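You operate a simulated robot arm through the tools that you are given. There is no shell and no other tool.

The job below is to be done with a simulated robot arm. You get a single attempt, and the scene is never put back.

JOB
Take the adapter off the test socket and check the job card's step on the check box.
Fine: adapter in the open drawer; plug the box in; guard shut; that step alone; one test. Set down upright: adapter.

It is judged by the outcome, as a careful person would: the job done as asked, and still so three seconds after it is handed in. It fails if anything else is knocked over, pushed out of place, dropped, spilled or broken.

ROBOT AND FRAMES
A 7-joint arm with a two-finger parallel gripper, fixed in place. Base frame: the origin is on the floor under the middle of its stand, x ahead of it, y to its left, z up. Lengths are in mm, angles in rad, forces in N, time in s.
With the tool pointing down near the work surface it reaches from about 100 to 600 mm from the base axis. Its first joint turns from -2.897 to 2.897 rad. Payload 1.57 kg.
The TCP is the grasp point between the finger pads, 30 mm short of the fingertips. In the tool frame z runs along the fingers and y along their closing line. The gripper opens to 80 mm. The fingers are 17 mm wide and 12 mm thick; the gripper's body (40 by 82 mm) begins 80 mm behind the TCP.
Orientation is that of the tool frame in the base frame, as a unit quaternion [w, x, y, z]. With the fingers straight down and closing along the base's y, the tool's x points along the base's -x, its y along +y and its z along -z.

CONTROLS
- The arm moves only by the tool move_arm. Its argument "motion" is a list of rows, each a list of 2 entries, a list of its own where there are three numbers: the shift along the tool's x, y, z in units of 25 mm (1.0 is 25 mm), then the turn, a rotation vector about the tool's x, y, z in units of 6 degrees (1.0 is 6 degrees). In form: [[[dx, dy, dz], [ax, ay, az]], ...]. A call has 1 to 20 rows; each row shifts and turns the commanded pose from where the row before left it, along the tool's axes as they then stand. "gripper" is the finger opening in mm, from 0 to 80, set as the call begins (left out, the last holds). A call with a number of a shift or a turn outside -1 to 1 is refused whole. A row lasts 0.2 s, in which the tool goes at most 50 mm and 0.15 rad; a call with a longer step from one row to the next is refused whole, and so is a gripper value outside its range. Where a pose cannot be reached the arm comes as near as it can. A force on the tool above 40 N (or 10 N above the force at the start of the call, whichever is more), or a blocked arm, ends the call early, and 0.2 s more pass. The fingers move at their own pace (about 72 mm/s each) and stop on an object; they squeeze with about 30 N. The grip force told is the motor's: it shows also when the fingers shut on nothing. Time passes only in rows, and 0.2 s behind the last, so rows that do not move let the fingers close. The reply holds the time, the measured pose of the TCP, the force on the tool along the base axes, the opening and the grip force, in the units named above and with some noise, with the torque about the TCP (base axes, N m) and any sound that the robot's microphone picked up.
- Cameras (640 x 400 px; columns grow to the right, rows downward): "scene" is fixed at [219.4, -651.9, 1601.6]; the picture's right is [0.94, -0.35, 0.00], its down [-0.21, -0.55, -0.81] and it looks along [0.28, 0.76, -0.59] (base axes); focal length 312 px, centre (320, 200). "wrist" rides on the gripper at [72, -7, -122] in the tool frame; the picture's right is [0.09, 1.00, 0.00], its down [-0.84, 0.08, -0.54] and it looks along [-0.54, 0.05, 0.84] (tool axes); focal length 238 px, centre (320, 200). There is no depth. A picture from a camera that has moved, and an enlarged one, comes with that camera's place and axes in the base frame and with its lens.
- capture(camera): a new picture of that camera. It takes no simulated time.
- raise_lower(by): slides the trunk up (or, below 0, down) by that many mm; the arm rides with it, the base frame stays. It gives what a move gives, with no picture.
- enlarge(camera, box): a new picture of the part [left, top, right, bottom] of that camera's present view, enlarged. It takes no simulated time.
- finish_job(): hands the job in; it is judged then, once.

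Nothing tells you positions but the pictures and the camera data. Unless the task says otherwise, let go and move clear before handing in.

The tools are called after "Call:" by a JSON object that holds its "name" and its "arguments". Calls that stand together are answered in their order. move_arm: Moves the arm, as the interface text tells. Its arguments: {"type":"object","properties":{"motion":{"type":"array","items":{"type":"array"}},"gripper":{"type":"number"}},"required":["motion"]} The other tools are called the same way: raise_lower (by) moves the trunk up or down; capture (camera) takes a picture; enlarge (camera, box) takes an enlarged picture of a part of a camera's view; finish_job () hands the job in.

At the start:

```text
t: 0.0
eef_pos: [329.9, 153.1, 1270.5]
tcp_rot: [0.0, 0.0, 1.0, 0.0]
force: [0.5, 0.3, -0.3]
torque: [0.0, 0.04, 0.03]
finger_gap: 80.1
gripper_force: 0.1
trunk travel left (down, up): [-700.0, 290.0]
```

scene: 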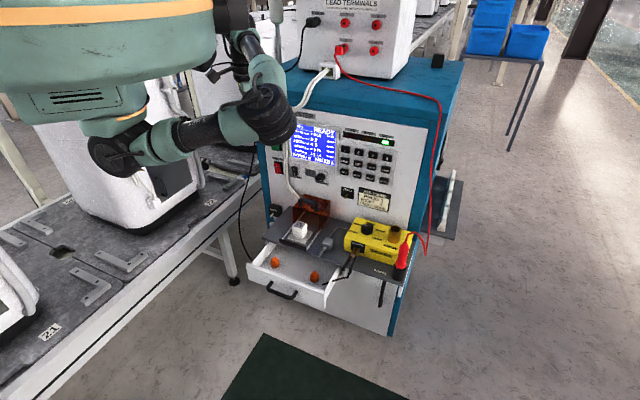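
wrist: 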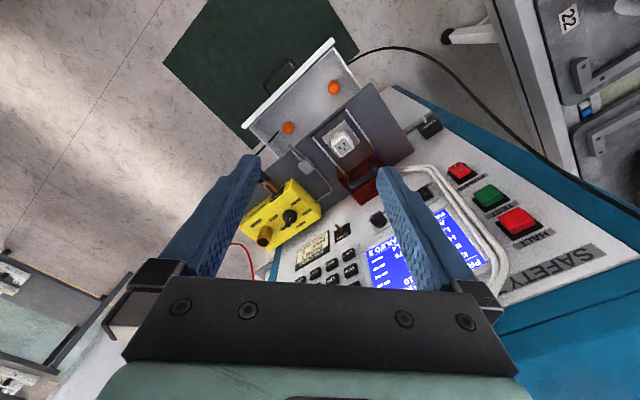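

I see a test console with a screen, keypad, a socket with a white adapter, an amber guard, an open drawer and a yellow check box. I'll look closer before moving.

Call:
{"name": "enlarge", "arguments": {"camera": "scene", "box": [240, 100, 460, 240]}}

Call:
{"name": "enlarge", "arguments": {"camera": "scene", "box": [240, 190, 430, 320]}}

Call:
{"name": "enlarge", "arguments": {"camera": "wrist", "box": [220, 30, 480, 280]}}

Call:
{"name": "enlarge", "arguments": {"camera": "scene", "box": [260, 0, 460, 100]}}

```text
2.86 times, centred on (350, 170) of scene
camera zoom: at [219.4, -651.9, 1601.6], right [0.94, -0.35, 0.0], down [-0.21, -0.55, -0.81], along [0.28, 0.76, -0.59], focal length 891 px, centre (234, 286)
```

zoom: 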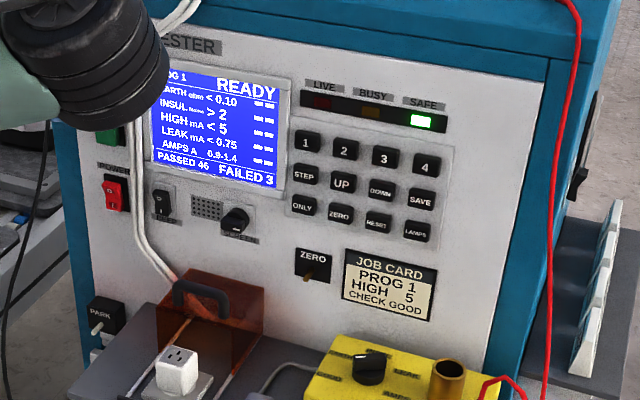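

```text
3.08 times, centred on (335, 255) of scene
camera zoom: at [219.4, -651.9, 1601.6], right [0.94, -0.35, 0.0], down [-0.21, -0.55, -0.81], along [0.28, 0.76, -0.59], focal length 960 px, centre (274, 31)
```

zoom: 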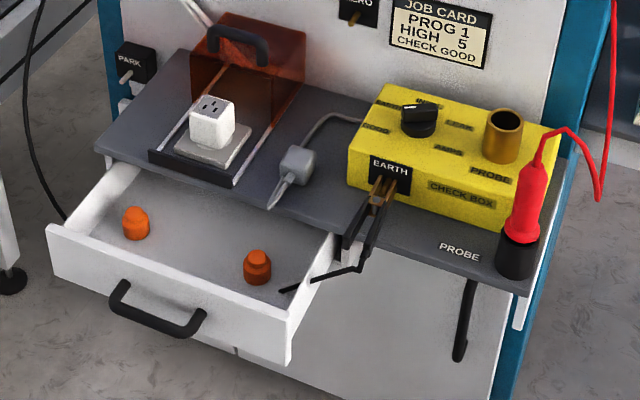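

```text
1.60 times, centred on (350, 155) of wrist
camera zoom: at [258.2, 146.5, 1393.5], right [-0.09, 1.0, 0.0], down [0.84, 0.08, 0.54], along [0.54, 0.05, -0.84], focal length 381 px, centre (272, 272)
```

zoom: 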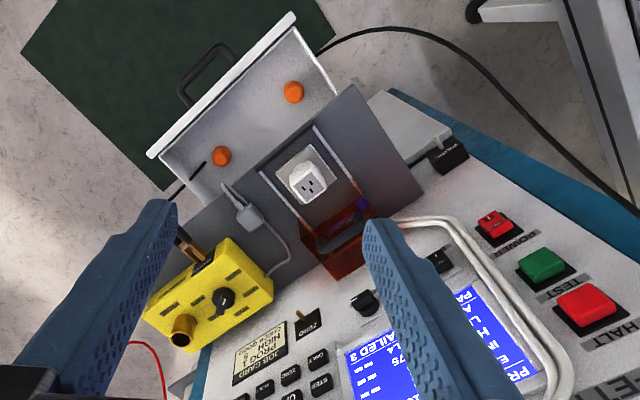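

```text
3.20 times, centred on (360, 50) of scene
camera zoom: at [219.4, -651.9, 1601.6], right [0.94, -0.35, 0.0], down [-0.21, -0.55, -0.81], along [0.28, 0.76, -0.59], focal length 998 px, centre (192, 680)
```

zoom: 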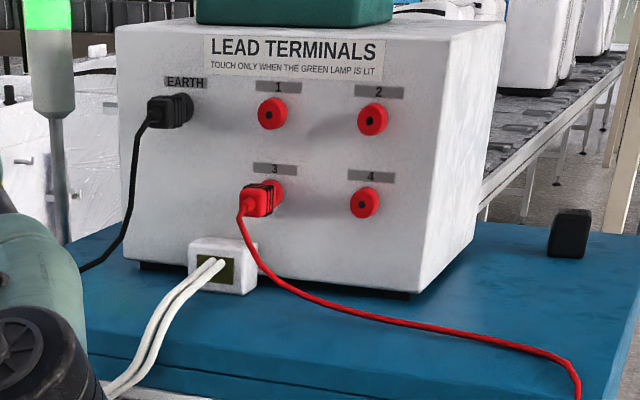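

I'll zoom in further on the box, the labels, the screen and the switches to read them.

Call:
{"name": "enlarge", "arguments": {"camera": "scene", "box": [335, 210, 425, 266]}}

Call:
{"name": "enlarge", "arguments": {"camera": "scene", "box": [285, 115, 345, 170]}}

Call:
{"name": "enlarge", "arguments": {"camera": "scene", "box": [335, 120, 405, 165]}}

Call:
{"name": "enlarge", "arguments": {"camera": "scene", "box": [265, 150, 345, 200]}}

Call:
{"name": "enlarge", "arguments": {"camera": "scene", "box": [260, 190, 350, 250]}}

Call:
{"name": "enlarge", "arguments": {"camera": "wrist", "box": [240, 170, 330, 256]}}

Call:
{"name": "enlarge", "arguments": {"camera": "wrist", "box": [420, 100, 560, 260]}}

Call:
{"name": "enlarge", "arguments": {"camera": "wrist", "box": [290, 90, 400, 200]}}

```text
7.11 times, centred on (380, 238) of scene
camera zoom: at [219.4, -651.9, 1601.6], right [0.94, -0.35, 0.0], down [-0.21, -0.55, -0.81], along [0.28, 0.76, -0.59], focal length 2218 px, centre (-107, -70)
```

zoom: 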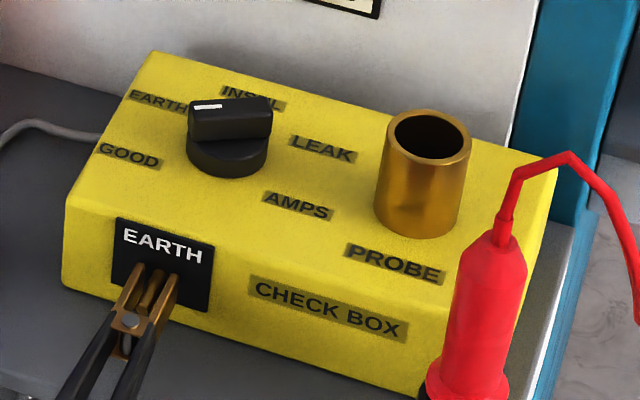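

```text
7.27 times, centred on (315, 142) of scene
camera zoom: at [219.4, -651.9, 1601.6], right [0.94, -0.35, 0.0], down [-0.21, -0.55, -0.81], along [0.28, 0.76, -0.59], focal length 2268 px, centre (356, 618)
```

zoom: 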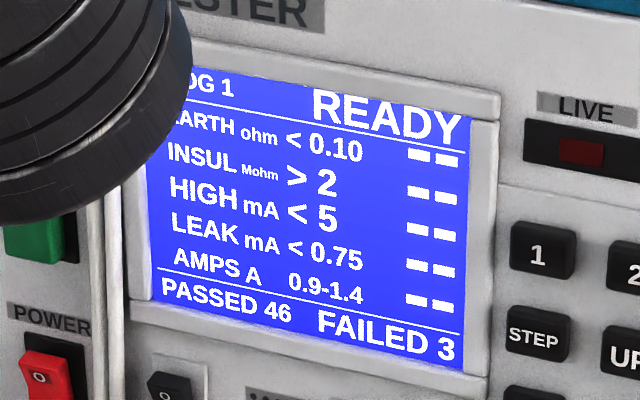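

```text
8.89 times, centred on (370, 142) of scene
camera zoom: at [219.4, -651.9, 1601.6], right [0.94, -0.35, 0.0], down [-0.21, -0.55, -0.81], along [0.28, 0.76, -0.59], focal length 2772 px, centre (-124, 711)
```

zoom: 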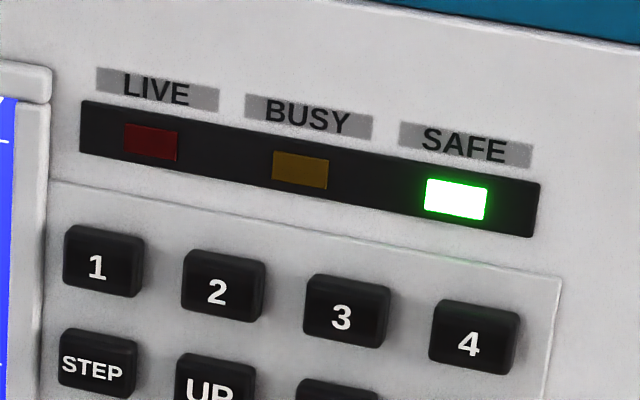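

```text
8.00 times, centred on (305, 175) of scene
camera zoom: at [219.4, -651.9, 1601.6], right [0.94, -0.35, 0.0], down [-0.21, -0.55, -0.81], along [0.28, 0.76, -0.59], focal length 2495 px, centre (440, 400)
```

zoom: 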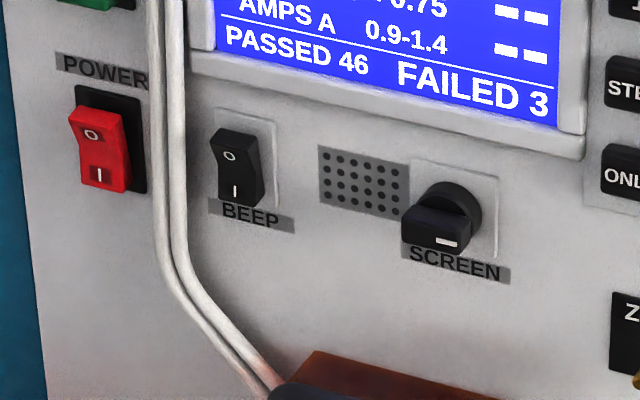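

```text
6.67 times, centred on (305, 220) of scene
camera zoom: at [219.4, -651.9, 1601.6], right [0.94, -0.35, 0.0], down [-0.21, -0.55, -0.81], along [0.28, 0.76, -0.59], focal length 2079 px, centre (420, 67)
```

zoom: 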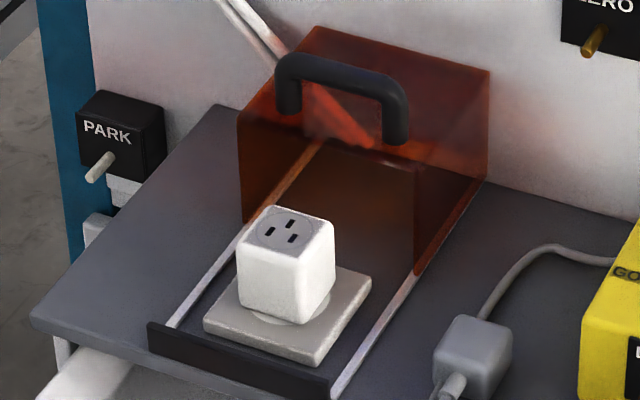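

```text
4.65 times, centred on (285, 213) of wrist
camera zoom: at [258.2, 146.5, 1393.5], right [-0.09, 1.0, 0.0], down [0.84, 0.08, 0.54], along [0.54, 0.05, -0.84], focal length 1109 px, centre (483, 140)
```

zoom: 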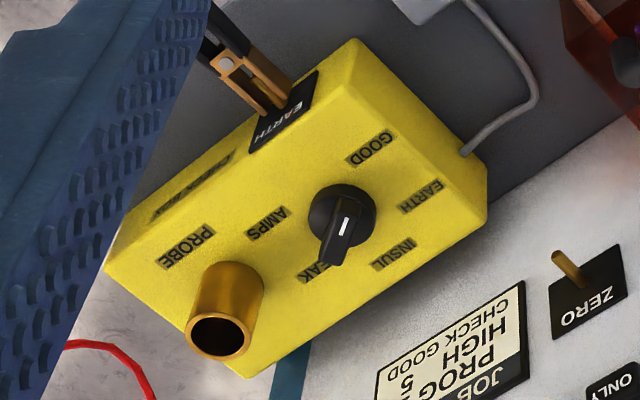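

```text
2.50 times, centred on (490, 180) of wrist
camera zoom: at [258.2, 146.5, 1393.5], right [-0.09, 1.0, 0.0], down [0.84, 0.08, 0.54], along [0.54, 0.05, -0.84], focal length 596 px, centre (-105, 250)
```

zoom: 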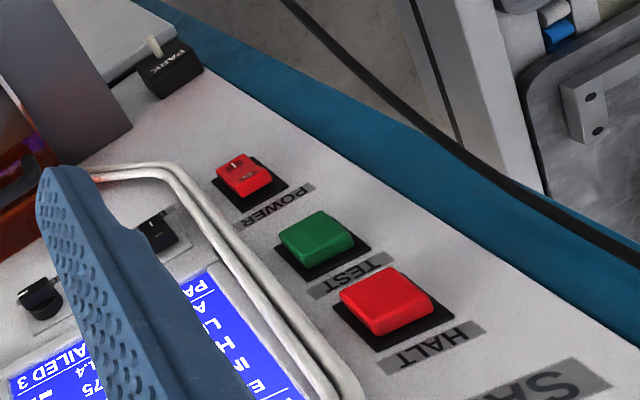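

```text
3.64 times, centred on (345, 145) of wrist
camera zoom: at [258.2, 146.5, 1393.5], right [-0.09, 1.0, 0.0], down [0.84, 0.08, 0.54], along [0.54, 0.05, -0.84], focal length 867 px, centre (229, 400)
```

zoom: 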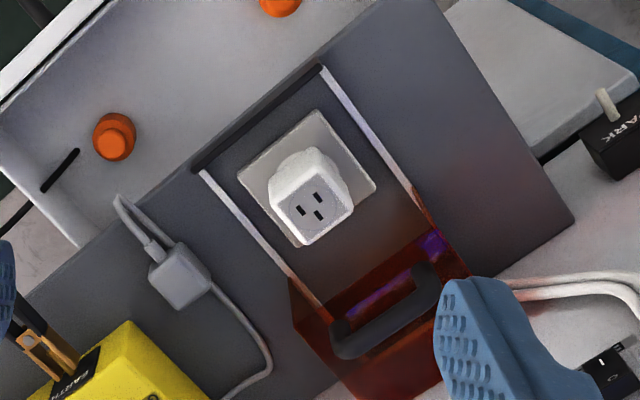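

The adapter is at about (460, 222, 830). The console faces diagonally toward the robot, with its panel about 620 mm away along the (0.7, 0.7) direction. The job card reads PROG 1, HIGH 5, CHECK GOOD. I'll turn the tool to face the console and look again.

Call:
{"name": "move_arm", "arguments": {"motion": [[[0, 0, 0], [0, 0, -0.94]], [[0, 0, 0], [0, 0, -0.94]], [[0, 0, 0], [0, 0, -0.94]], [[0, 0, 0], [0, 0, -0.94]], [[0, 0, 0], [0, 0, -0.94]], [[0, 0, 0], [0, 0, -0.94]], [[0, 0, 0], [0, 0, -0.94]], [[0, 0, 0], [0, 0, -0.92]]]}}

Call:
{"name": "capture", "arguments": {"camera": "wrist"}}

Call:
{"name": "capture", "arguments": {"camera": "scene"}}

```text
t: 1.8
eef_pos: [329.5, 152.7, 1270.6]
tcp_rot: [0.0, -0.383, 0.924, -0.001]
force: [-0.1, 0.8, 1.0]
torque: [0.01, 0.0, 0.03]
finger_gap: 80.0
gripper_force: 0.1
trunk travel left (down, up): [-700.0, 290.0]
```

```text
taken
camera wrist: at [284.4, 97.0, 1393.5], right [-0.77, 0.64, 0.0], down [0.54, 0.65, 0.54], along [0.34, 0.42, -0.84], focal length 238 px, centre (320, 200)
```

wrist: 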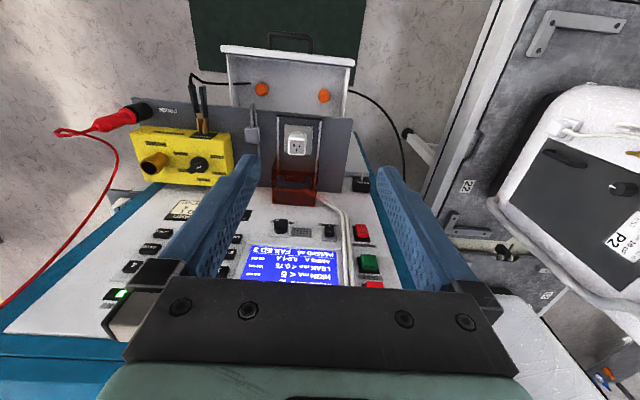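

```text
taken
```

scene: 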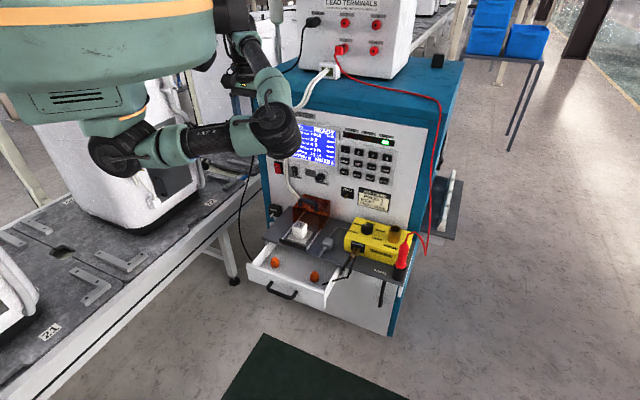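

The tool is now squared to the console. I'll lower over the front of the shelf to see the adapter, plug and box knob closely.

Call:
{"name": "move_arm", "arguments": {"motion": [[[-0.18, -0.23, 1], [0, 0, 0]], [[-0.18, -0.23, 1], [0, 0, 0]], [[-0.18, -0.23, 1], [0, 0, 0]], [[-0.18, -0.23, 1], [0, 0, 0]], [[-0.18, -0.23, 1], [0, 0, 0]], [[-0.18, -0.23, 1], [0, 0, 0]], [[-0.18, -0.23, 1], [0, 0, 0]], [[-0.18, -0.23, 1], [0, 0, 0]]]}}

Call:
{"name": "capture", "arguments": {"camera": "wrist"}}

Call:
{"name": "capture", "arguments": {"camera": "scene"}}

```text
t: 3.6
eef_pos: [387.9, 145.6, 1071.5]
tcp_rot: [0.0, -0.382, 0.924, 0.0]
force: [-0.1, 0.4, -0.9]
torque: [0.0, -0.03, 0.04]
finger_gap: 80.1
gripper_force: 0.0
trunk travel left (down, up): [-700.0, 290.0]
```

```text
taken
camera wrist: at [342.9, 90.8, 1193.3], right [-0.77, 0.64, 0.0], down [0.54, 0.65, 0.54], along [0.35, 0.42, -0.84], focal length 238 px, centre (320, 200)
```

wrist: 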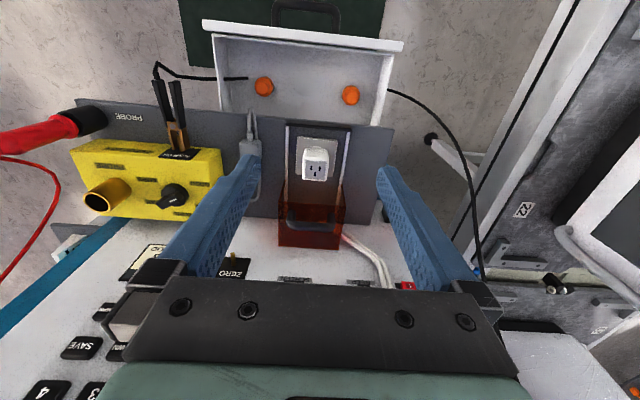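

```text
taken
```

scene: 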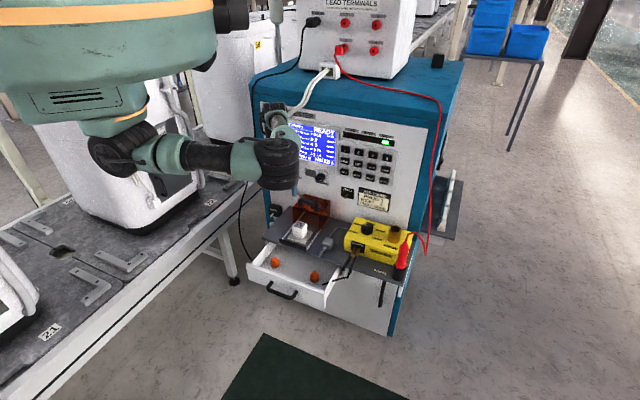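

I'll enlarge the parts of this view I need.

Call:
{"name": "enlarge", "arguments": {"camera": "wrist", "box": [60, 120, 240, 230]}}

Call:
{"name": "enlarge", "arguments": {"camera": "wrist", "box": [220, 90, 360, 190]}}

Call:
{"name": "enlarge", "arguments": {"camera": "wrist", "box": [200, 10, 420, 140]}}

Call:
{"name": "enlarge", "arguments": {"camera": "wrist", "box": [260, 160, 420, 290]}}

```text
3.56 times, centred on (150, 175) of wrist
camera zoom: at [342.9, 90.8, 1193.3], right [-0.77, 0.64, 0.0], down [0.54, 0.65, 0.54], along [0.35, 0.42, -0.84], focal length 848 px, centre (924, 289)
```

zoom: 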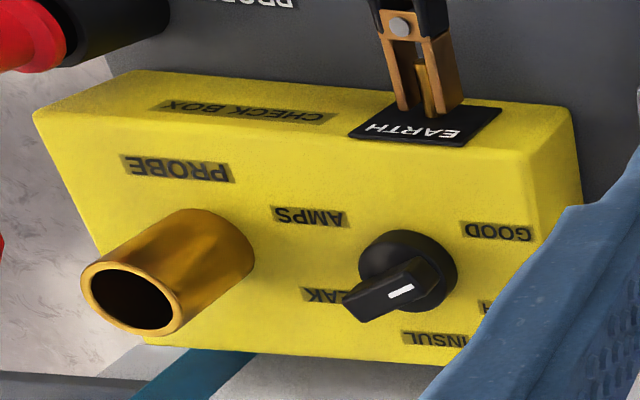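

```text
4.00 times, centred on (290, 140) of wrist
camera zoom: at [342.9, 90.8, 1193.3], right [-0.77, 0.64, 0.0], down [0.54, 0.65, 0.54], along [0.35, 0.42, -0.84], focal length 953 px, centre (440, 440)
```

zoom: 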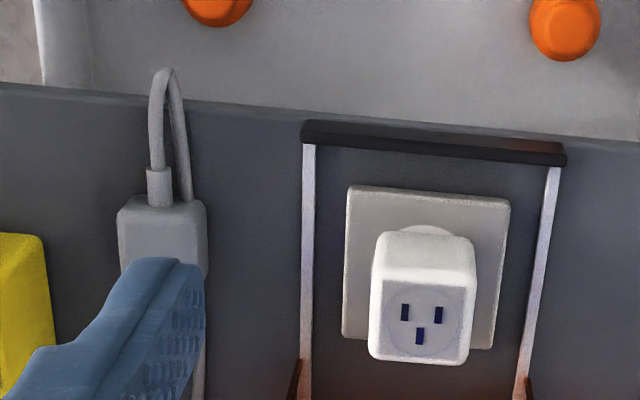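

```text
2.91 times, centred on (310, 75) of wrist
camera zoom: at [342.9, 90.8, 1193.3], right [-0.77, 0.64, 0.0], down [0.54, 0.65, 0.54], along [0.35, 0.42, -0.84], focal length 693 px, centre (349, 564)
```

zoom: 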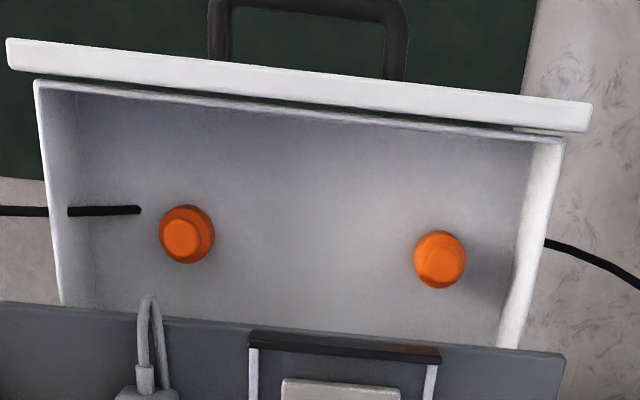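

```text
3.08 times, centred on (340, 225) of wrist
camera zoom: at [342.9, 90.8, 1193.3], right [-0.77, 0.64, 0.0], down [0.54, 0.65, 0.54], along [0.35, 0.42, -0.84], focal length 733 px, centre (258, 123)
```

zoom: 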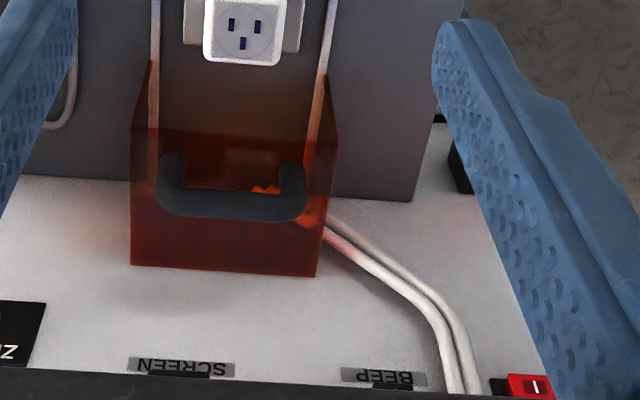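

The plug seems to stand on the shelf with its lead leaving toward the front, and the box knob seems to point at LEAK. I'll hover directly above the adapter for a close look.

Call:
{"name": "move_arm", "arguments": {"motion": [[[-0.5215, 0.0125, 0.8575], [0, 0, 0]], [[-0.5215, 0.0125, 0.8575], [0, 0, 0]], [[-0.5215, 0.0125, 0.8575], [0, 0, 0]], [[-0.5215, 0.0125, 0.8575], [0, 0, 0]], [[-0.5215, 0.0125, 0.8575], [0, 0, 0]], [[-0.5215, 0.0125, 0.8575], [0, 0, 0]], [[-0.5215, 0.0125, 0.8575], [0, 0, 0]], [[-0.5215, 0.0125, 0.8575], [0, 0, 0]]]}}

Call:
{"name": "capture", "arguments": {"camera": "wrist"}}

Call:
{"name": "capture", "arguments": {"camera": "scene"}}

```text
t: 5.4
eef_pos: [459.7, 220.6, 897.0]
tcp_rot: [0.0, -0.383, 0.924, 0.0]
force: [0.1, -0.7, -0.3]
torque: [0.02, -0.02, -0.02]
finger_gap: 80.0
gripper_force: 0.0
trunk travel left (down, up): [-700.0, 290.0]
```

```text
taken
camera wrist: at [413.7, 166.0, 1021.5], right [-0.77, 0.64, 0.0], down [0.54, 0.65, 0.54], along [0.35, 0.42, -0.84], focal length 238 px, centre (320, 200)
```

wrist: 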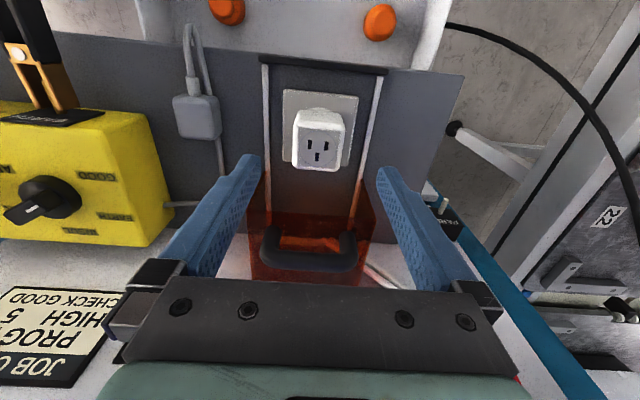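

```text
taken
```

scene: 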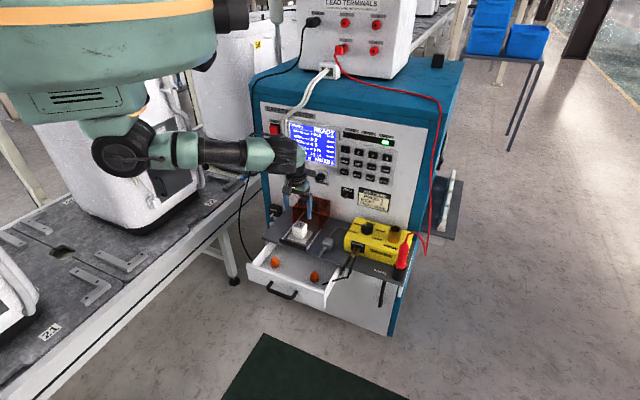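

I'll zoom on the adapter, plug and knob from here.

Call:
{"name": "enlarge", "arguments": {"camera": "wrist", "box": [260, 70, 380, 190]}}

Call:
{"name": "enlarge", "arguments": {"camera": "wrist", "box": [140, 10, 260, 190]}}

Call:
{"name": "enlarge", "arguments": {"camera": "wrist", "box": [0, 90, 180, 250]}}

Call:
{"name": "enlarge", "arguments": {"camera": "scene", "box": [270, 170, 350, 250]}}

```text
3.33 times, centred on (320, 130) of wrist
camera zoom: at [413.7, 166.0, 1021.5], right [-0.77, 0.64, 0.0], down [0.54, 0.65, 0.54], along [0.35, 0.42, -0.84], focal length 794 px, centre (320, 433)
```

zoom: 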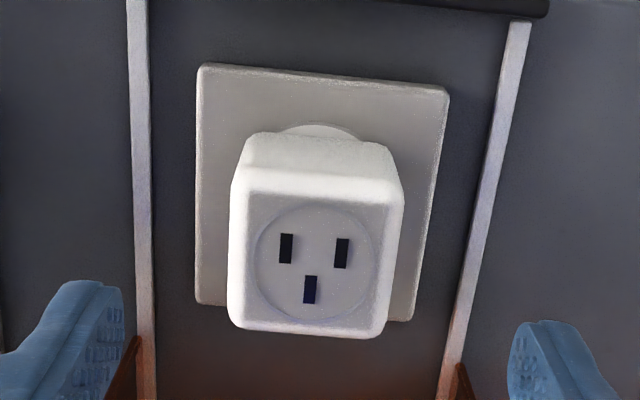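

```text
2.22 times, centred on (200, 100) of wrist
camera zoom: at [413.7, 166.0, 1021.5], right [-0.77, 0.64, 0.0], down [0.54, 0.65, 0.54], along [0.35, 0.42, -0.84], focal length 530 px, centre (587, 422)
```

zoom: 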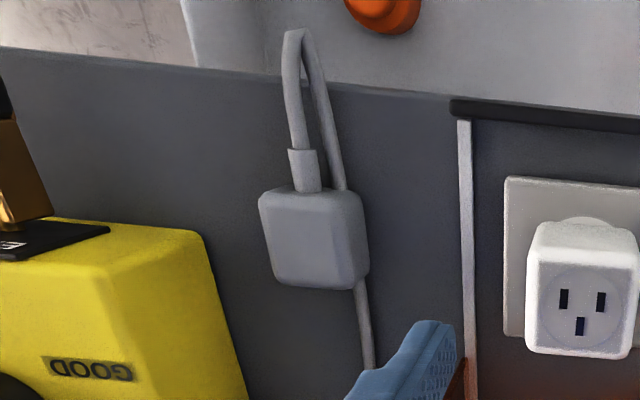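

```text
2.50 times, centred on (90, 170) of wrist
camera zoom: at [413.7, 166.0, 1021.5], right [-0.77, 0.64, 0.0], down [0.54, 0.65, 0.54], along [0.35, 0.42, -0.84], focal length 596 px, centre (895, 275)
```

zoom: 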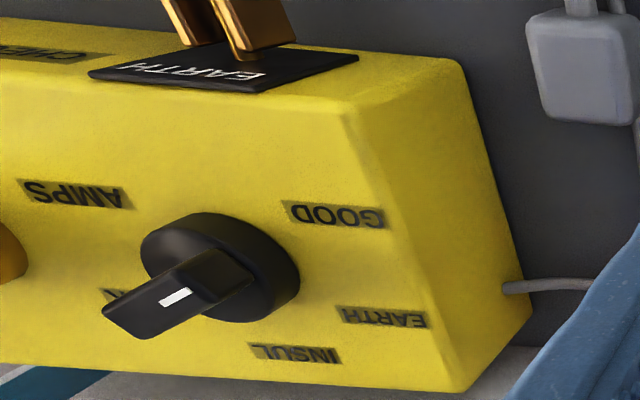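

```text
5.00 times, centred on (310, 210) of scene
camera zoom: at [219.4, -651.9, 1601.6], right [0.94, -0.35, 0.0], down [-0.21, -0.55, -0.81], along [0.28, 0.76, -0.59], focal length 1559 px, centre (370, 150)
```

zoom: 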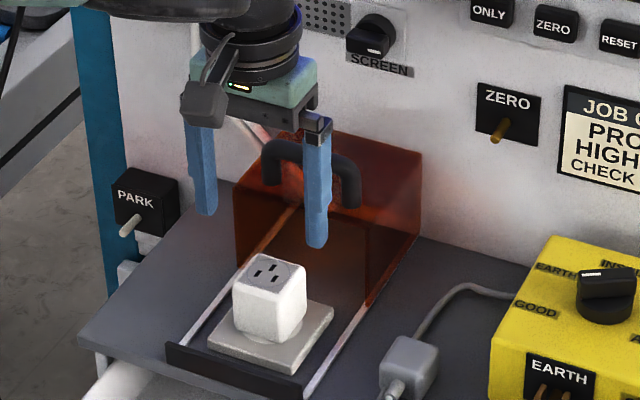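

Call:
{"name": "enlarge", "arguments": {"camera": "wrist", "box": [0, 160, 90, 236]}}

Call:
{"name": "enlarge", "arguments": {"camera": "scene", "box": [345, 212, 395, 246]}}

```text
5.26 times, centred on (45, 198) of wrist
camera zoom: at [413.7, 166.0, 1021.5], right [-0.77, 0.64, 0.0], down [0.54, 0.65, 0.54], along [0.35, 0.42, -0.84], focal length 1254 px, centre (1767, 210)
```

zoom: 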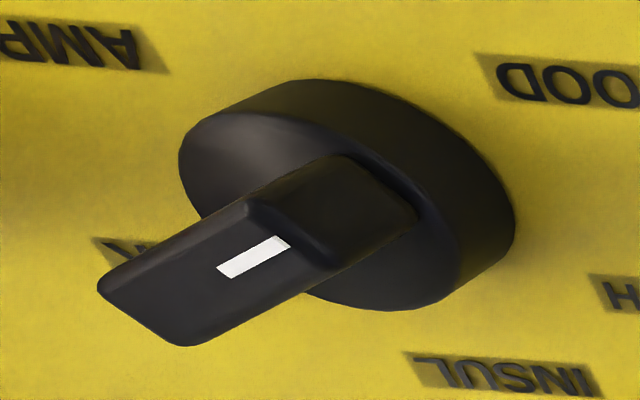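

```text
11.76 times, centred on (370, 229) of scene
camera zoom: at [219.4, -651.9, 1601.6], right [0.94, -0.35, 0.0], down [-0.21, -0.55, -0.81], along [0.28, 0.76, -0.59], focal length 3669 px, centre (-268, -141)
```

zoom: 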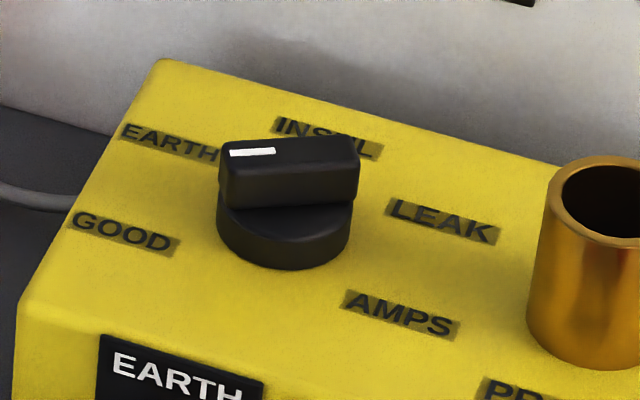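

The knob already points at GOOD: the pointer lies along 165° and so does the label, in both views. I'll now go down around the adapter, whose top centre is near (460, 221, 828), and grip it.

Call:
{"name": "move_arm", "arguments": {"motion": [[[0, 0, 0.6], [0, 0, 0]], [[0, 0, 0.6], [0, 0, 0]], [[0, 0, 0.6], [0, 0, 0]], [[0, 0, 0.6], [0, 0, 0]], [[0, 0, 0.55], [0, 0, 0]]], "gripper": 64}}

Call:
{"name": "capture", "arguments": {"camera": "wrist"}}

Call:
{"name": "enlarge", "arguments": {"camera": "scene", "box": [270, 170, 350, 250]}}

```text
t: 6.6
eef_pos: [460.5, 220.5, 824.0]
tcp_rot: [0.0, -0.383, 0.924, -0.001]
force: [-0.6, 0.2, -0.8]
torque: [0.0, 0.0, -0.03]
finger_gap: 63.9
gripper_force: 0.0
trunk travel left (down, up): [-700.0, 290.0]
```

```text
taken
camera wrist: at [414.0, 165.6, 948.3], right [-0.77, 0.64, 0.0], down [0.54, 0.65, 0.54], along [0.35, 0.42, -0.84], focal length 238 px, centre (320, 200)
```

wrist: 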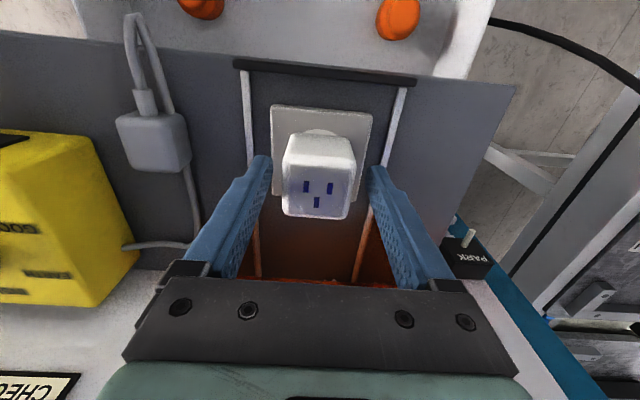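

```text
5.00 times, centred on (310, 210) of scene
camera zoom: at [219.4, -651.9, 1601.6], right [0.94, -0.35, 0.0], down [-0.21, -0.55, -0.81], along [0.28, 0.76, -0.59], focal length 1559 px, centre (370, 150)
```

zoom: 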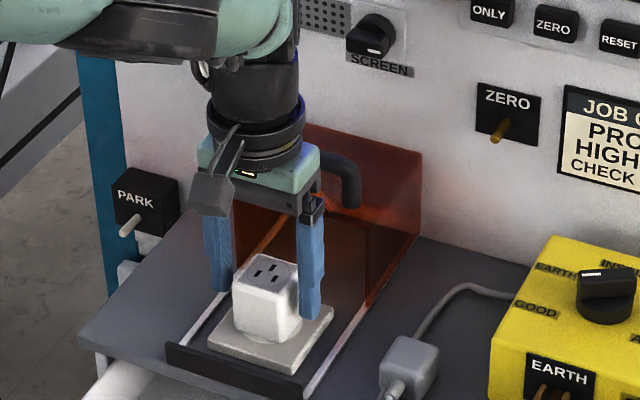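

The fingers straddle the adapter and are well centred. I'll close on it.

Call:
{"name": "move_arm", "arguments": {"motion": [[[0, 0, 0], [0, 0, 0]], [[0, 0, 0], [0, 0, 0]], [[0, 0, 0], [0, 0, 0]]], "gripper": 20}}

```text
t: 7.4
eef_pos: [459.4, 222.1, 825.4]
tcp_rot: [0.0, -0.383, 0.924, -0.001]
force: [0.3, -0.9, 0.4]
torque: [-0.02, 0.01, 0.0]
finger_gap: 44.0
gripper_force: 30.7
trunk travel left (down, up): [-700.0, 290.0]
```

Gripped at 44 mm. I'll pull straight up.

Call:
{"name": "move_arm", "arguments": {"motion": [[[0, 0, -0.3], [0, 0, 0]], [[0, 0, -0.4], [0, 0, 0]], [[0, 0, -0.5], [0, 0, 0]], [[0, 0, -0.6], [0, 0, 0]], [[0, 0, -0.8], [0, 0, 0]], [[0, 0, -0.8], [0, 0, 0]], [[0, 0, -0.8], [0, 0, 0]]]}}

Call:
{"name": "capture", "arguments": {"camera": "wrist"}}

Call:
{"name": "enlarge", "arguments": {"camera": "scene", "box": [270, 170, 350, 250]}}

```text
t: 9.0
eef_pos: [459.2, 220.4, 931.2]
tcp_rot: [-0.001, -0.383, 0.924, 0.0]
force: [0.1, 0.4, -0.3]
torque: [0.02, -0.02, -0.02]
finger_gap: 44.2
gripper_force: 29.5
trunk travel left (down, up): [-700.0, 290.0]
```

```text
taken
camera wrist: at [414.6, 165.7, 1054.0], right [-0.77, 0.64, 0.0], down [0.54, 0.65, 0.54], along [0.35, 0.42, -0.84], focal length 238 px, centre (320, 200)
```

wrist: 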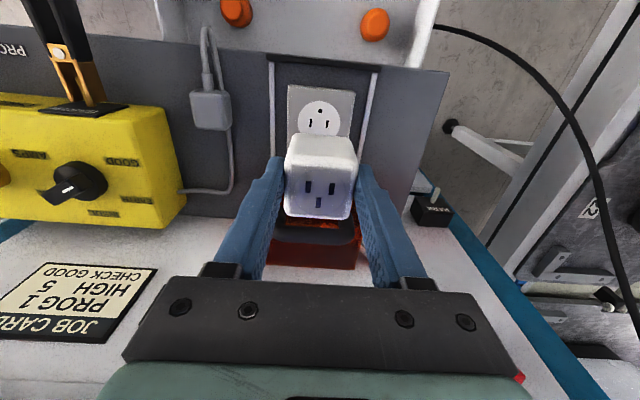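

```text
5.00 times, centred on (310, 210) of scene
camera zoom: at [219.4, -651.9, 1601.6], right [0.94, -0.35, 0.0], down [-0.21, -0.55, -0.81], along [0.28, 0.76, -0.59], focal length 1559 px, centre (370, 150)
```

zoom: 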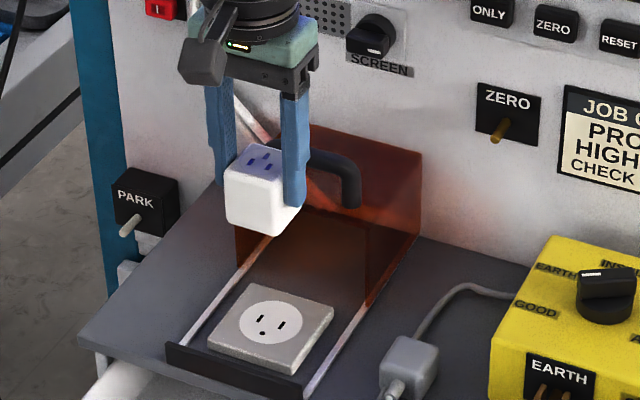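

The adapter is out and the socket face is exposed. I'll look closely at the socket holes, the plug and the drawer.

Call:
{"name": "enlarge", "arguments": {"camera": "wrist", "box": [260, 50, 380, 150]}}

Call:
{"name": "enlarge", "arguments": {"camera": "scene", "box": [280, 190, 330, 230]}}

Call:
{"name": "enlarge", "arguments": {"camera": "wrist", "box": [160, 10, 260, 210]}}

Call:
{"name": "enlarge", "arguments": {"camera": "scene", "box": [240, 220, 360, 310]}}

Call:
{"name": "enlarge", "arguments": {"camera": "scene", "box": [310, 215, 350, 255]}}

```text
4.00 times, centred on (320, 100) of wrist
camera zoom: at [414.6, 165.7, 1054.0], right [-0.77, 0.64, 0.0], down [0.54, 0.65, 0.54], along [0.35, 0.42, -0.84], focal length 953 px, centre (320, 600)
```

zoom: 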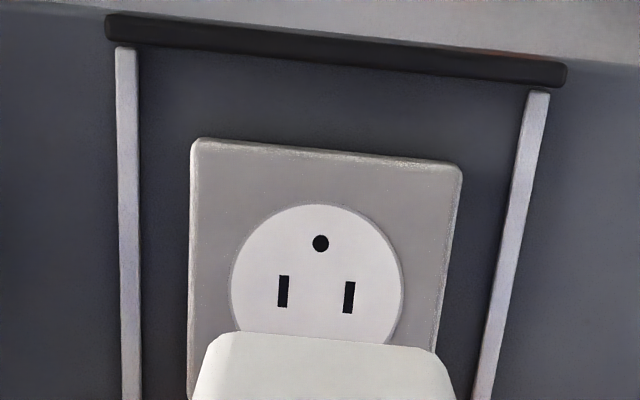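

```text
10.00 times, centred on (305, 210) of scene
camera zoom: at [219.4, -651.9, 1601.6], right [0.94, -0.35, 0.0], down [-0.21, -0.55, -0.81], along [0.28, 0.76, -0.59], focal length 3118 px, centre (470, 100)
```

zoom: 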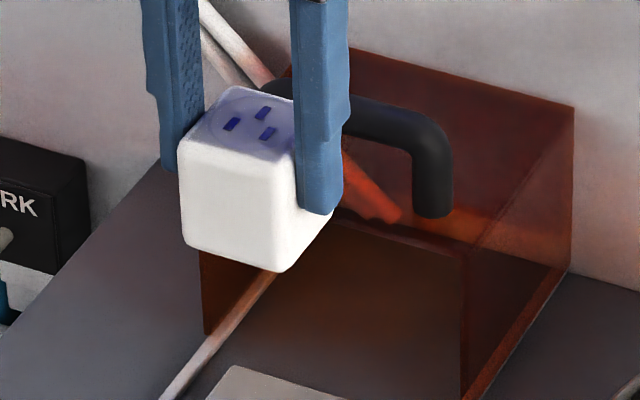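

```text
2.00 times, centred on (210, 110) of wrist
camera zoom: at [414.6, 165.7, 1054.0], right [-0.77, 0.64, 0.0], down [0.54, 0.65, 0.54], along [0.35, 0.42, -0.84], focal length 477 px, centre (540, 380)
```

zoom: 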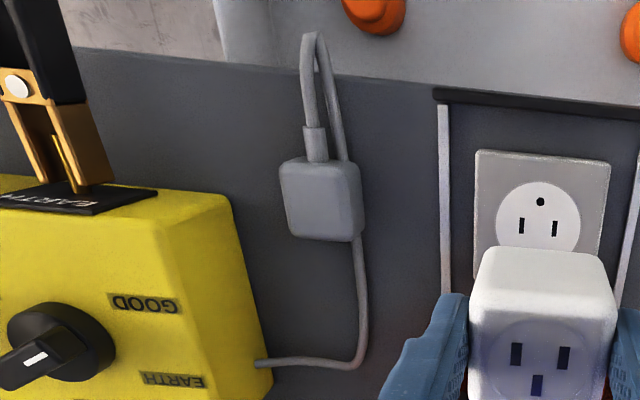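

```text
4.44 times, centred on (300, 265) of scene
camera zoom: at [219.4, -651.9, 1601.6], right [0.94, -0.35, 0.0], down [-0.21, -0.55, -0.81], along [0.28, 0.76, -0.59], focal length 1386 px, centre (409, -89)
```

zoom: 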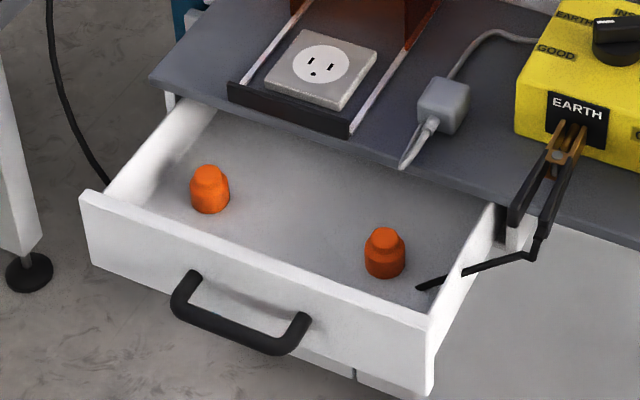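

```text
10.00 times, centred on (330, 235) of scene
camera zoom: at [219.4, -651.9, 1601.6], right [0.94, -0.35, 0.0], down [-0.21, -0.55, -0.81], along [0.28, 0.76, -0.59], focal length 3118 px, centre (220, -150)
```

zoom: 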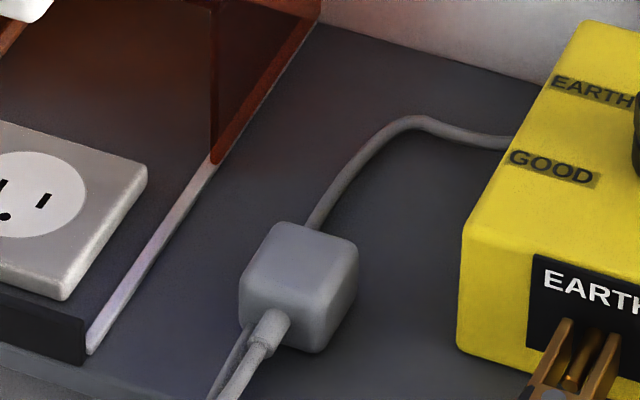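

The drawer floor is at about z=680 with two orange caps near (345,188) and (463,72). I'll carry the adapter to the gap between them, near (385,117), and stop partway down to check.

Call:
{"name": "move_arm", "arguments": {"motion": [[[0.717, -0.121, 0], [0, 0, 0]], [[0.717, -0.121, 0], [0, 0, 0]], [[0.717, -0.121, 0], [0, 0, 0]], [[0.717, -0.121, 0], [0, 0, 0]], [[0.717, -0.121, 0], [0, 0, 0]], [[0.717, -0.121, 0], [0, 0, 0]], [[0.717, -0.121, 0], [0, 0, 0]], [[0, 0, 0.8], [0, 0, 0]], [[0, 0, 0.8], [0, 0, 0]], [[0, 0, 0.8], [0, 0, 0]], [[0, 0, 0.8], [0, 0, 0]], [[0, 0, 0.8], [0, 0, 0]]]}}

Call:
{"name": "capture", "arguments": {"camera": "wrist"}}

Call:
{"name": "enlarge", "arguments": {"camera": "scene", "box": [230, 160, 370, 310]}}

```text
t: 11.6
eef_pos: [385.6, 116.3, 830.2]
tcp_rot: [0.0, -0.382, 0.924, 0.0]
force: [-0.3, 0.3, -1.5]
torque: [0.0, 0.02, 0.03]
finger_gap: 44.2
gripper_force: 30.2
trunk travel left (down, up): [-700.0, 290.0]
```

```text
taken
camera wrist: at [340.3, 61.6, 952.6], right [-0.77, 0.64, 0.0], down [0.54, 0.65, 0.54], along [0.35, 0.42, -0.84], focal length 238 px, centre (320, 200)
```

wrist: 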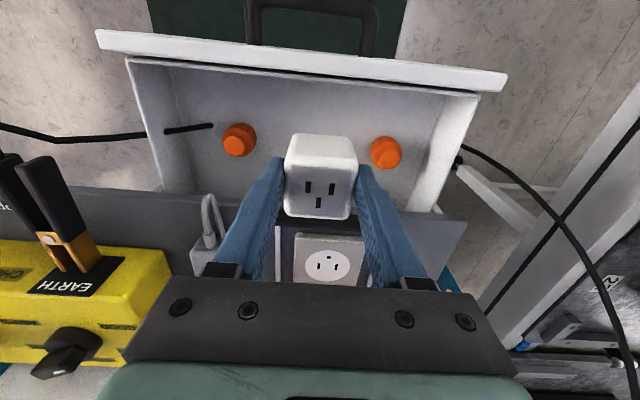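

```text
2.67 times, centred on (300, 235) of scene
camera zoom: at [219.4, -651.9, 1601.6], right [0.94, -0.35, 0.0], down [-0.21, -0.55, -0.81], along [0.28, 0.76, -0.59], focal length 832 px, centre (373, 107)
```

zoom: 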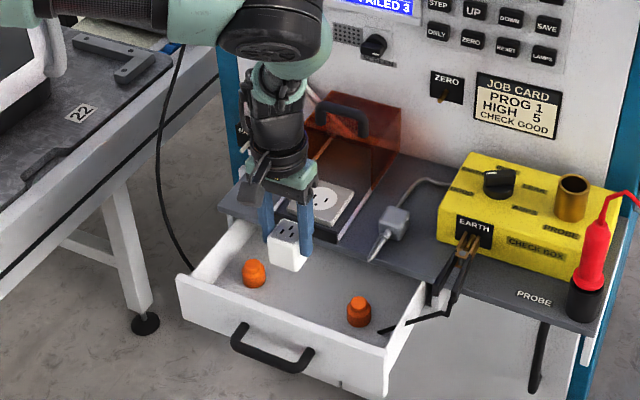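

The adapter hangs between the two caps. I'll go lower, then creep down until it touches.

Call:
{"name": "move_arm", "arguments": {"motion": [[[0, 0, 0.7], [0, 0, 0]], [[0, 0, 0.7], [0, 0, 0]], [[0, 0, 0.7], [0, 0, 0]], [[0, 0, 0.7], [0, 0, 0]]]}}

Call:
{"name": "enlarge", "arguments": {"camera": "scene", "box": [250, 200, 350, 300]}}

Call:
{"name": "capture", "arguments": {"camera": "wrist"}}

```text
t: 12.6
eef_pos: [385.5, 116.1, 760.2]
tcp_rot: [0.0, -0.383, 0.924, 0.0]
force: [-0.5, -0.9, -0.7]
torque: [0.0, 0.02, -0.02]
finger_gap: 44.3
gripper_force: 30.2
trunk travel left (down, up): [-700.0, 290.0]
```

```text
4.00 times, centred on (300, 250) of scene
camera zoom: at [219.4, -651.9, 1601.6], right [0.94, -0.35, 0.0], down [-0.21, -0.55, -0.81], along [0.28, 0.76, -0.59], focal length 1247 px, centre (400, 0)
```

zoom: 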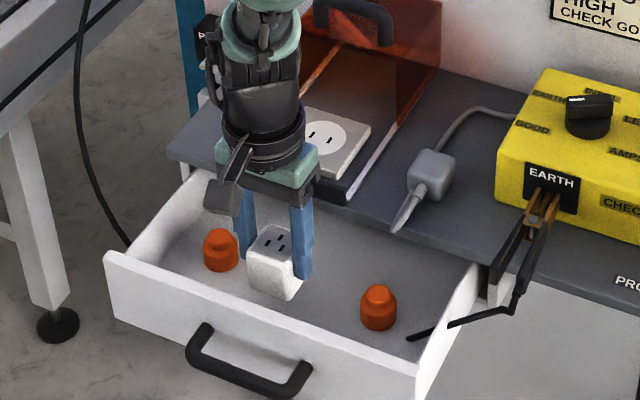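

```text
taken
camera wrist: at [339.6, 60.8, 883.1], right [-0.77, 0.64, 0.0], down [0.54, 0.65, 0.54], along [0.35, 0.42, -0.84], focal length 238 px, centre (320, 200)
```

wrist: 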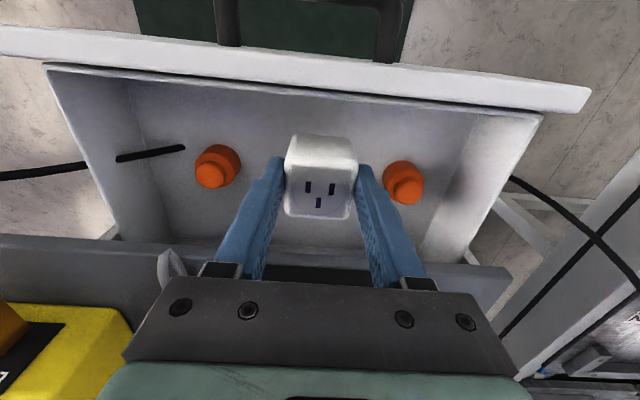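

Call:
{"name": "move_arm", "arguments": {"motion": [[[0, 0, 0.16], [0, 0, 0]], [[0, 0, 0.16], [0, 0, 0]], [[0, 0, 0.16], [0, 0, 0]], [[0, 0, 0.16], [0, 0, 0]]]}}

```text
t: 13.6
eef_pos: [385.3, 116.9, 743.9]
tcp_rot: [0.0, -0.383, 0.924, 0.0]
force: [0.1, -0.2, -0.7]
torque: [0.01, 0.0, 0.01]
finger_gap: 44.1
gripper_force: 29.9
trunk travel left (down, up): [-700.0, 290.0]
```

Call:
{"name": "move_arm", "arguments": {"motion": [[[0, 0, 0.1], [0, 0, 0]], [[0, 0, 0.1], [0, 0, 0]], [[0, 0, 0.1], [0, 0, 0]]]}}

Call:
{"name": "enlarge", "arguments": {"camera": "scene", "box": [280, 220, 350, 290]}}

```text
t: 14.4
eef_pos: [386.0, 117.7, 738.6]
tcp_rot: [0.0, -0.383, 0.924, 0.001]
force: [-1.1, -0.5, -0.2]
torque: [-0.01, 0.01, -0.01]
finger_gap: 44.2
gripper_force: 29.7
trunk travel left (down, up): [-700.0, 290.0]
```

```text
5.71 times, centred on (315, 255) of scene
camera zoom: at [219.4, -651.9, 1601.6], right [0.94, -0.35, 0.0], down [-0.21, -0.55, -0.81], along [0.28, 0.76, -0.59], focal length 1782 px, centre (349, -114)
```

zoom: 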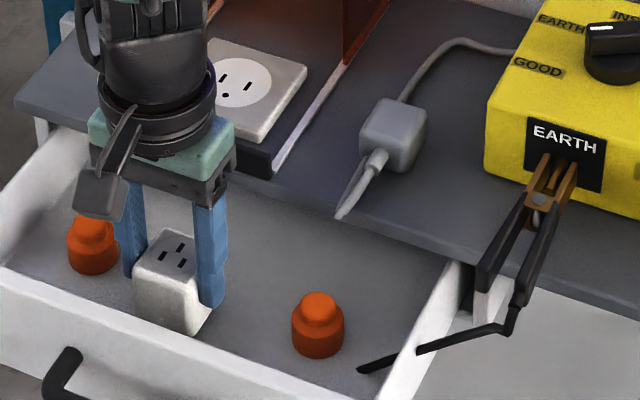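

Call:
{"name": "move_arm", "arguments": {"motion": [[[0, 0, 0.08], [0, 0, 0]], [[0, 0, 0.08], [0, 0, 0]], [[0, 0, 0.08], [0, 0, 0]]]}}

```text
t: 15.2
eef_pos: [386.1, 116.8, 730.8]
tcp_rot: [0.0, -0.382, 0.924, 0.0]
force: [-0.2, 1.2, -0.7]
torque: [-0.01, 0.02, 0.02]
finger_gap: 44.1
gripper_force: 30.4
trunk travel left (down, up): [-700.0, 290.0]
```

Call:
{"name": "move_arm", "arguments": {"motion": [[[0, 0, 0.08], [0, 0, 0]], [[0, 0, 0.08], [0, 0, 0]]]}}

Call:
{"name": "enlarge", "arguments": {"camera": "scene", "box": [280, 230, 340, 290]}}

```text
t: 15.8
eef_pos: [387.0, 118.2, 727.8]
tcp_rot: [0.0, -0.383, 0.924, 0.0]
force: [0.0, 0.4, -0.7]
torque: [0.02, 0.01, -0.02]
finger_gap: 44.4
gripper_force: 30.4
trunk travel left (down, up): [-700.0, 290.0]
```

```text
6.67 times, centred on (310, 260) of scene
camera zoom: at [219.4, -651.9, 1601.6], right [0.94, -0.35, 0.0], down [-0.21, -0.55, -0.81], along [0.28, 0.76, -0.59], focal length 2079 px, centre (387, -200)
```

zoom: 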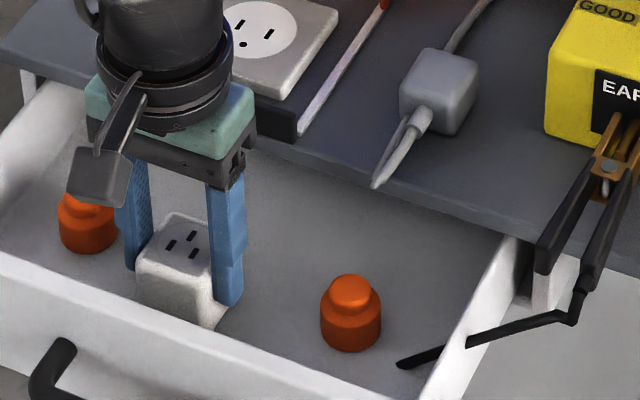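

Call:
{"name": "move_arm", "arguments": {"motion": [[[0, 0, 0.08], [0, 0, 0]], [[0, 0, 0.08], [0, 0, 0]]]}}

```text
t: 16.4
eef_pos: [386.6, 117.7, 726.8]
tcp_rot: [0.003, -0.382, 0.924, 0.002]
force: [-1.7, 1.0, 32.5]
torque: [0.02, 0.09, -0.03]
finger_gap: 44.5
gripper_force: 29.5
trunk travel left (down, up): [-700.0, 290.0]
```

It has touched down, with 32 N upward. I'll ease off the load before letting go.

Call:
{"name": "move_arm", "arguments": {"motion": [[[0, 0, -0.08], [0, 0, 0]], [[0, 0, -0.03], [0, 0, 0]]]}}

```text
t: 17.0
eef_pos: [385.4, 116.3, 726.1]
tcp_rot: [0.001, -0.382, 0.924, 0.0]
force: [1.6, 0.1, 12.4]
torque: [0.3, -0.29, -0.04]
finger_gap: 44.1
gripper_force: 29.6
trunk travel left (down, up): [-700.0, 290.0]
```

Call:
{"name": "move_arm", "arguments": {"motion": [[[0, 0, -0.04], [0, 0, 0]], [[0, 0, 0], [0, 0, 0]]]}}

```text
t: 17.6
eef_pos: [384.6, 116.6, 725.4]
tcp_rot: [-0.001, -0.384, 0.923, -0.001]
force: [0.1, -0.3, -0.9]
torque: [0.01, -0.01, 0.0]
finger_gap: 44.1
gripper_force: 29.7
trunk travel left (down, up): [-700.0, 290.0]
```

Call:
{"name": "move_arm", "arguments": {"motion": [[[0, 0, 0], [0, 0, 0]], [[0, 0, 0], [0, 0, 0]], [[0, 0, 0], [0, 0, 0]]], "gripper": 60}}

Call:
{"name": "capture", "arguments": {"camera": "wrist"}}

Call:
{"name": "enlarge", "arguments": {"camera": "scene", "box": [280, 230, 340, 290]}}

```text
t: 18.4
eef_pos: [385.5, 118.2, 727.2]
tcp_rot: [0.001, -0.382, 0.924, 0.0]
force: [-0.4, 0.3, 0.0]
torque: [0.06, 0.0, -0.04]
finger_gap: 60.1
gripper_force: 0.1
trunk travel left (down, up): [-700.0, 290.0]
```

```text
taken
camera wrist: at [340.1, 62.1, 849.8], right [-0.77, 0.64, 0.0], down [0.54, 0.65, 0.54], along [0.35, 0.42, -0.84], focal length 238 px, centre (320, 200)
```

wrist: 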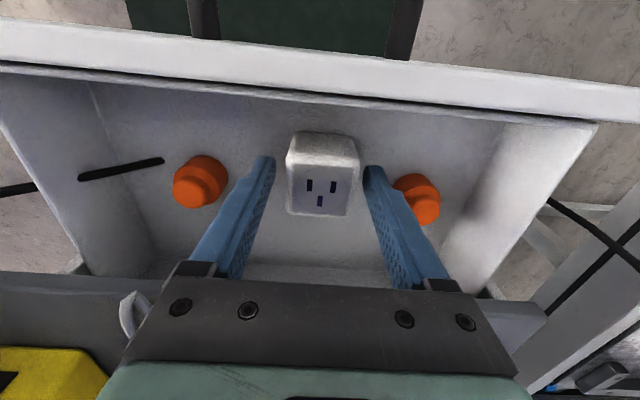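

```text
6.67 times, centred on (310, 260) of scene
camera zoom: at [219.4, -651.9, 1601.6], right [0.94, -0.35, 0.0], down [-0.21, -0.55, -0.81], along [0.28, 0.76, -0.59], focal length 2079 px, centre (387, -200)
```

zoom: 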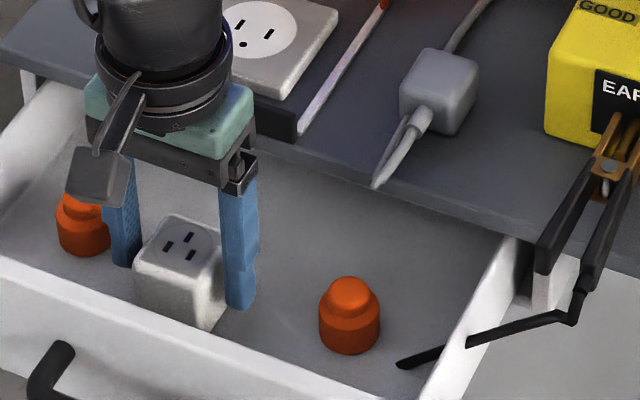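

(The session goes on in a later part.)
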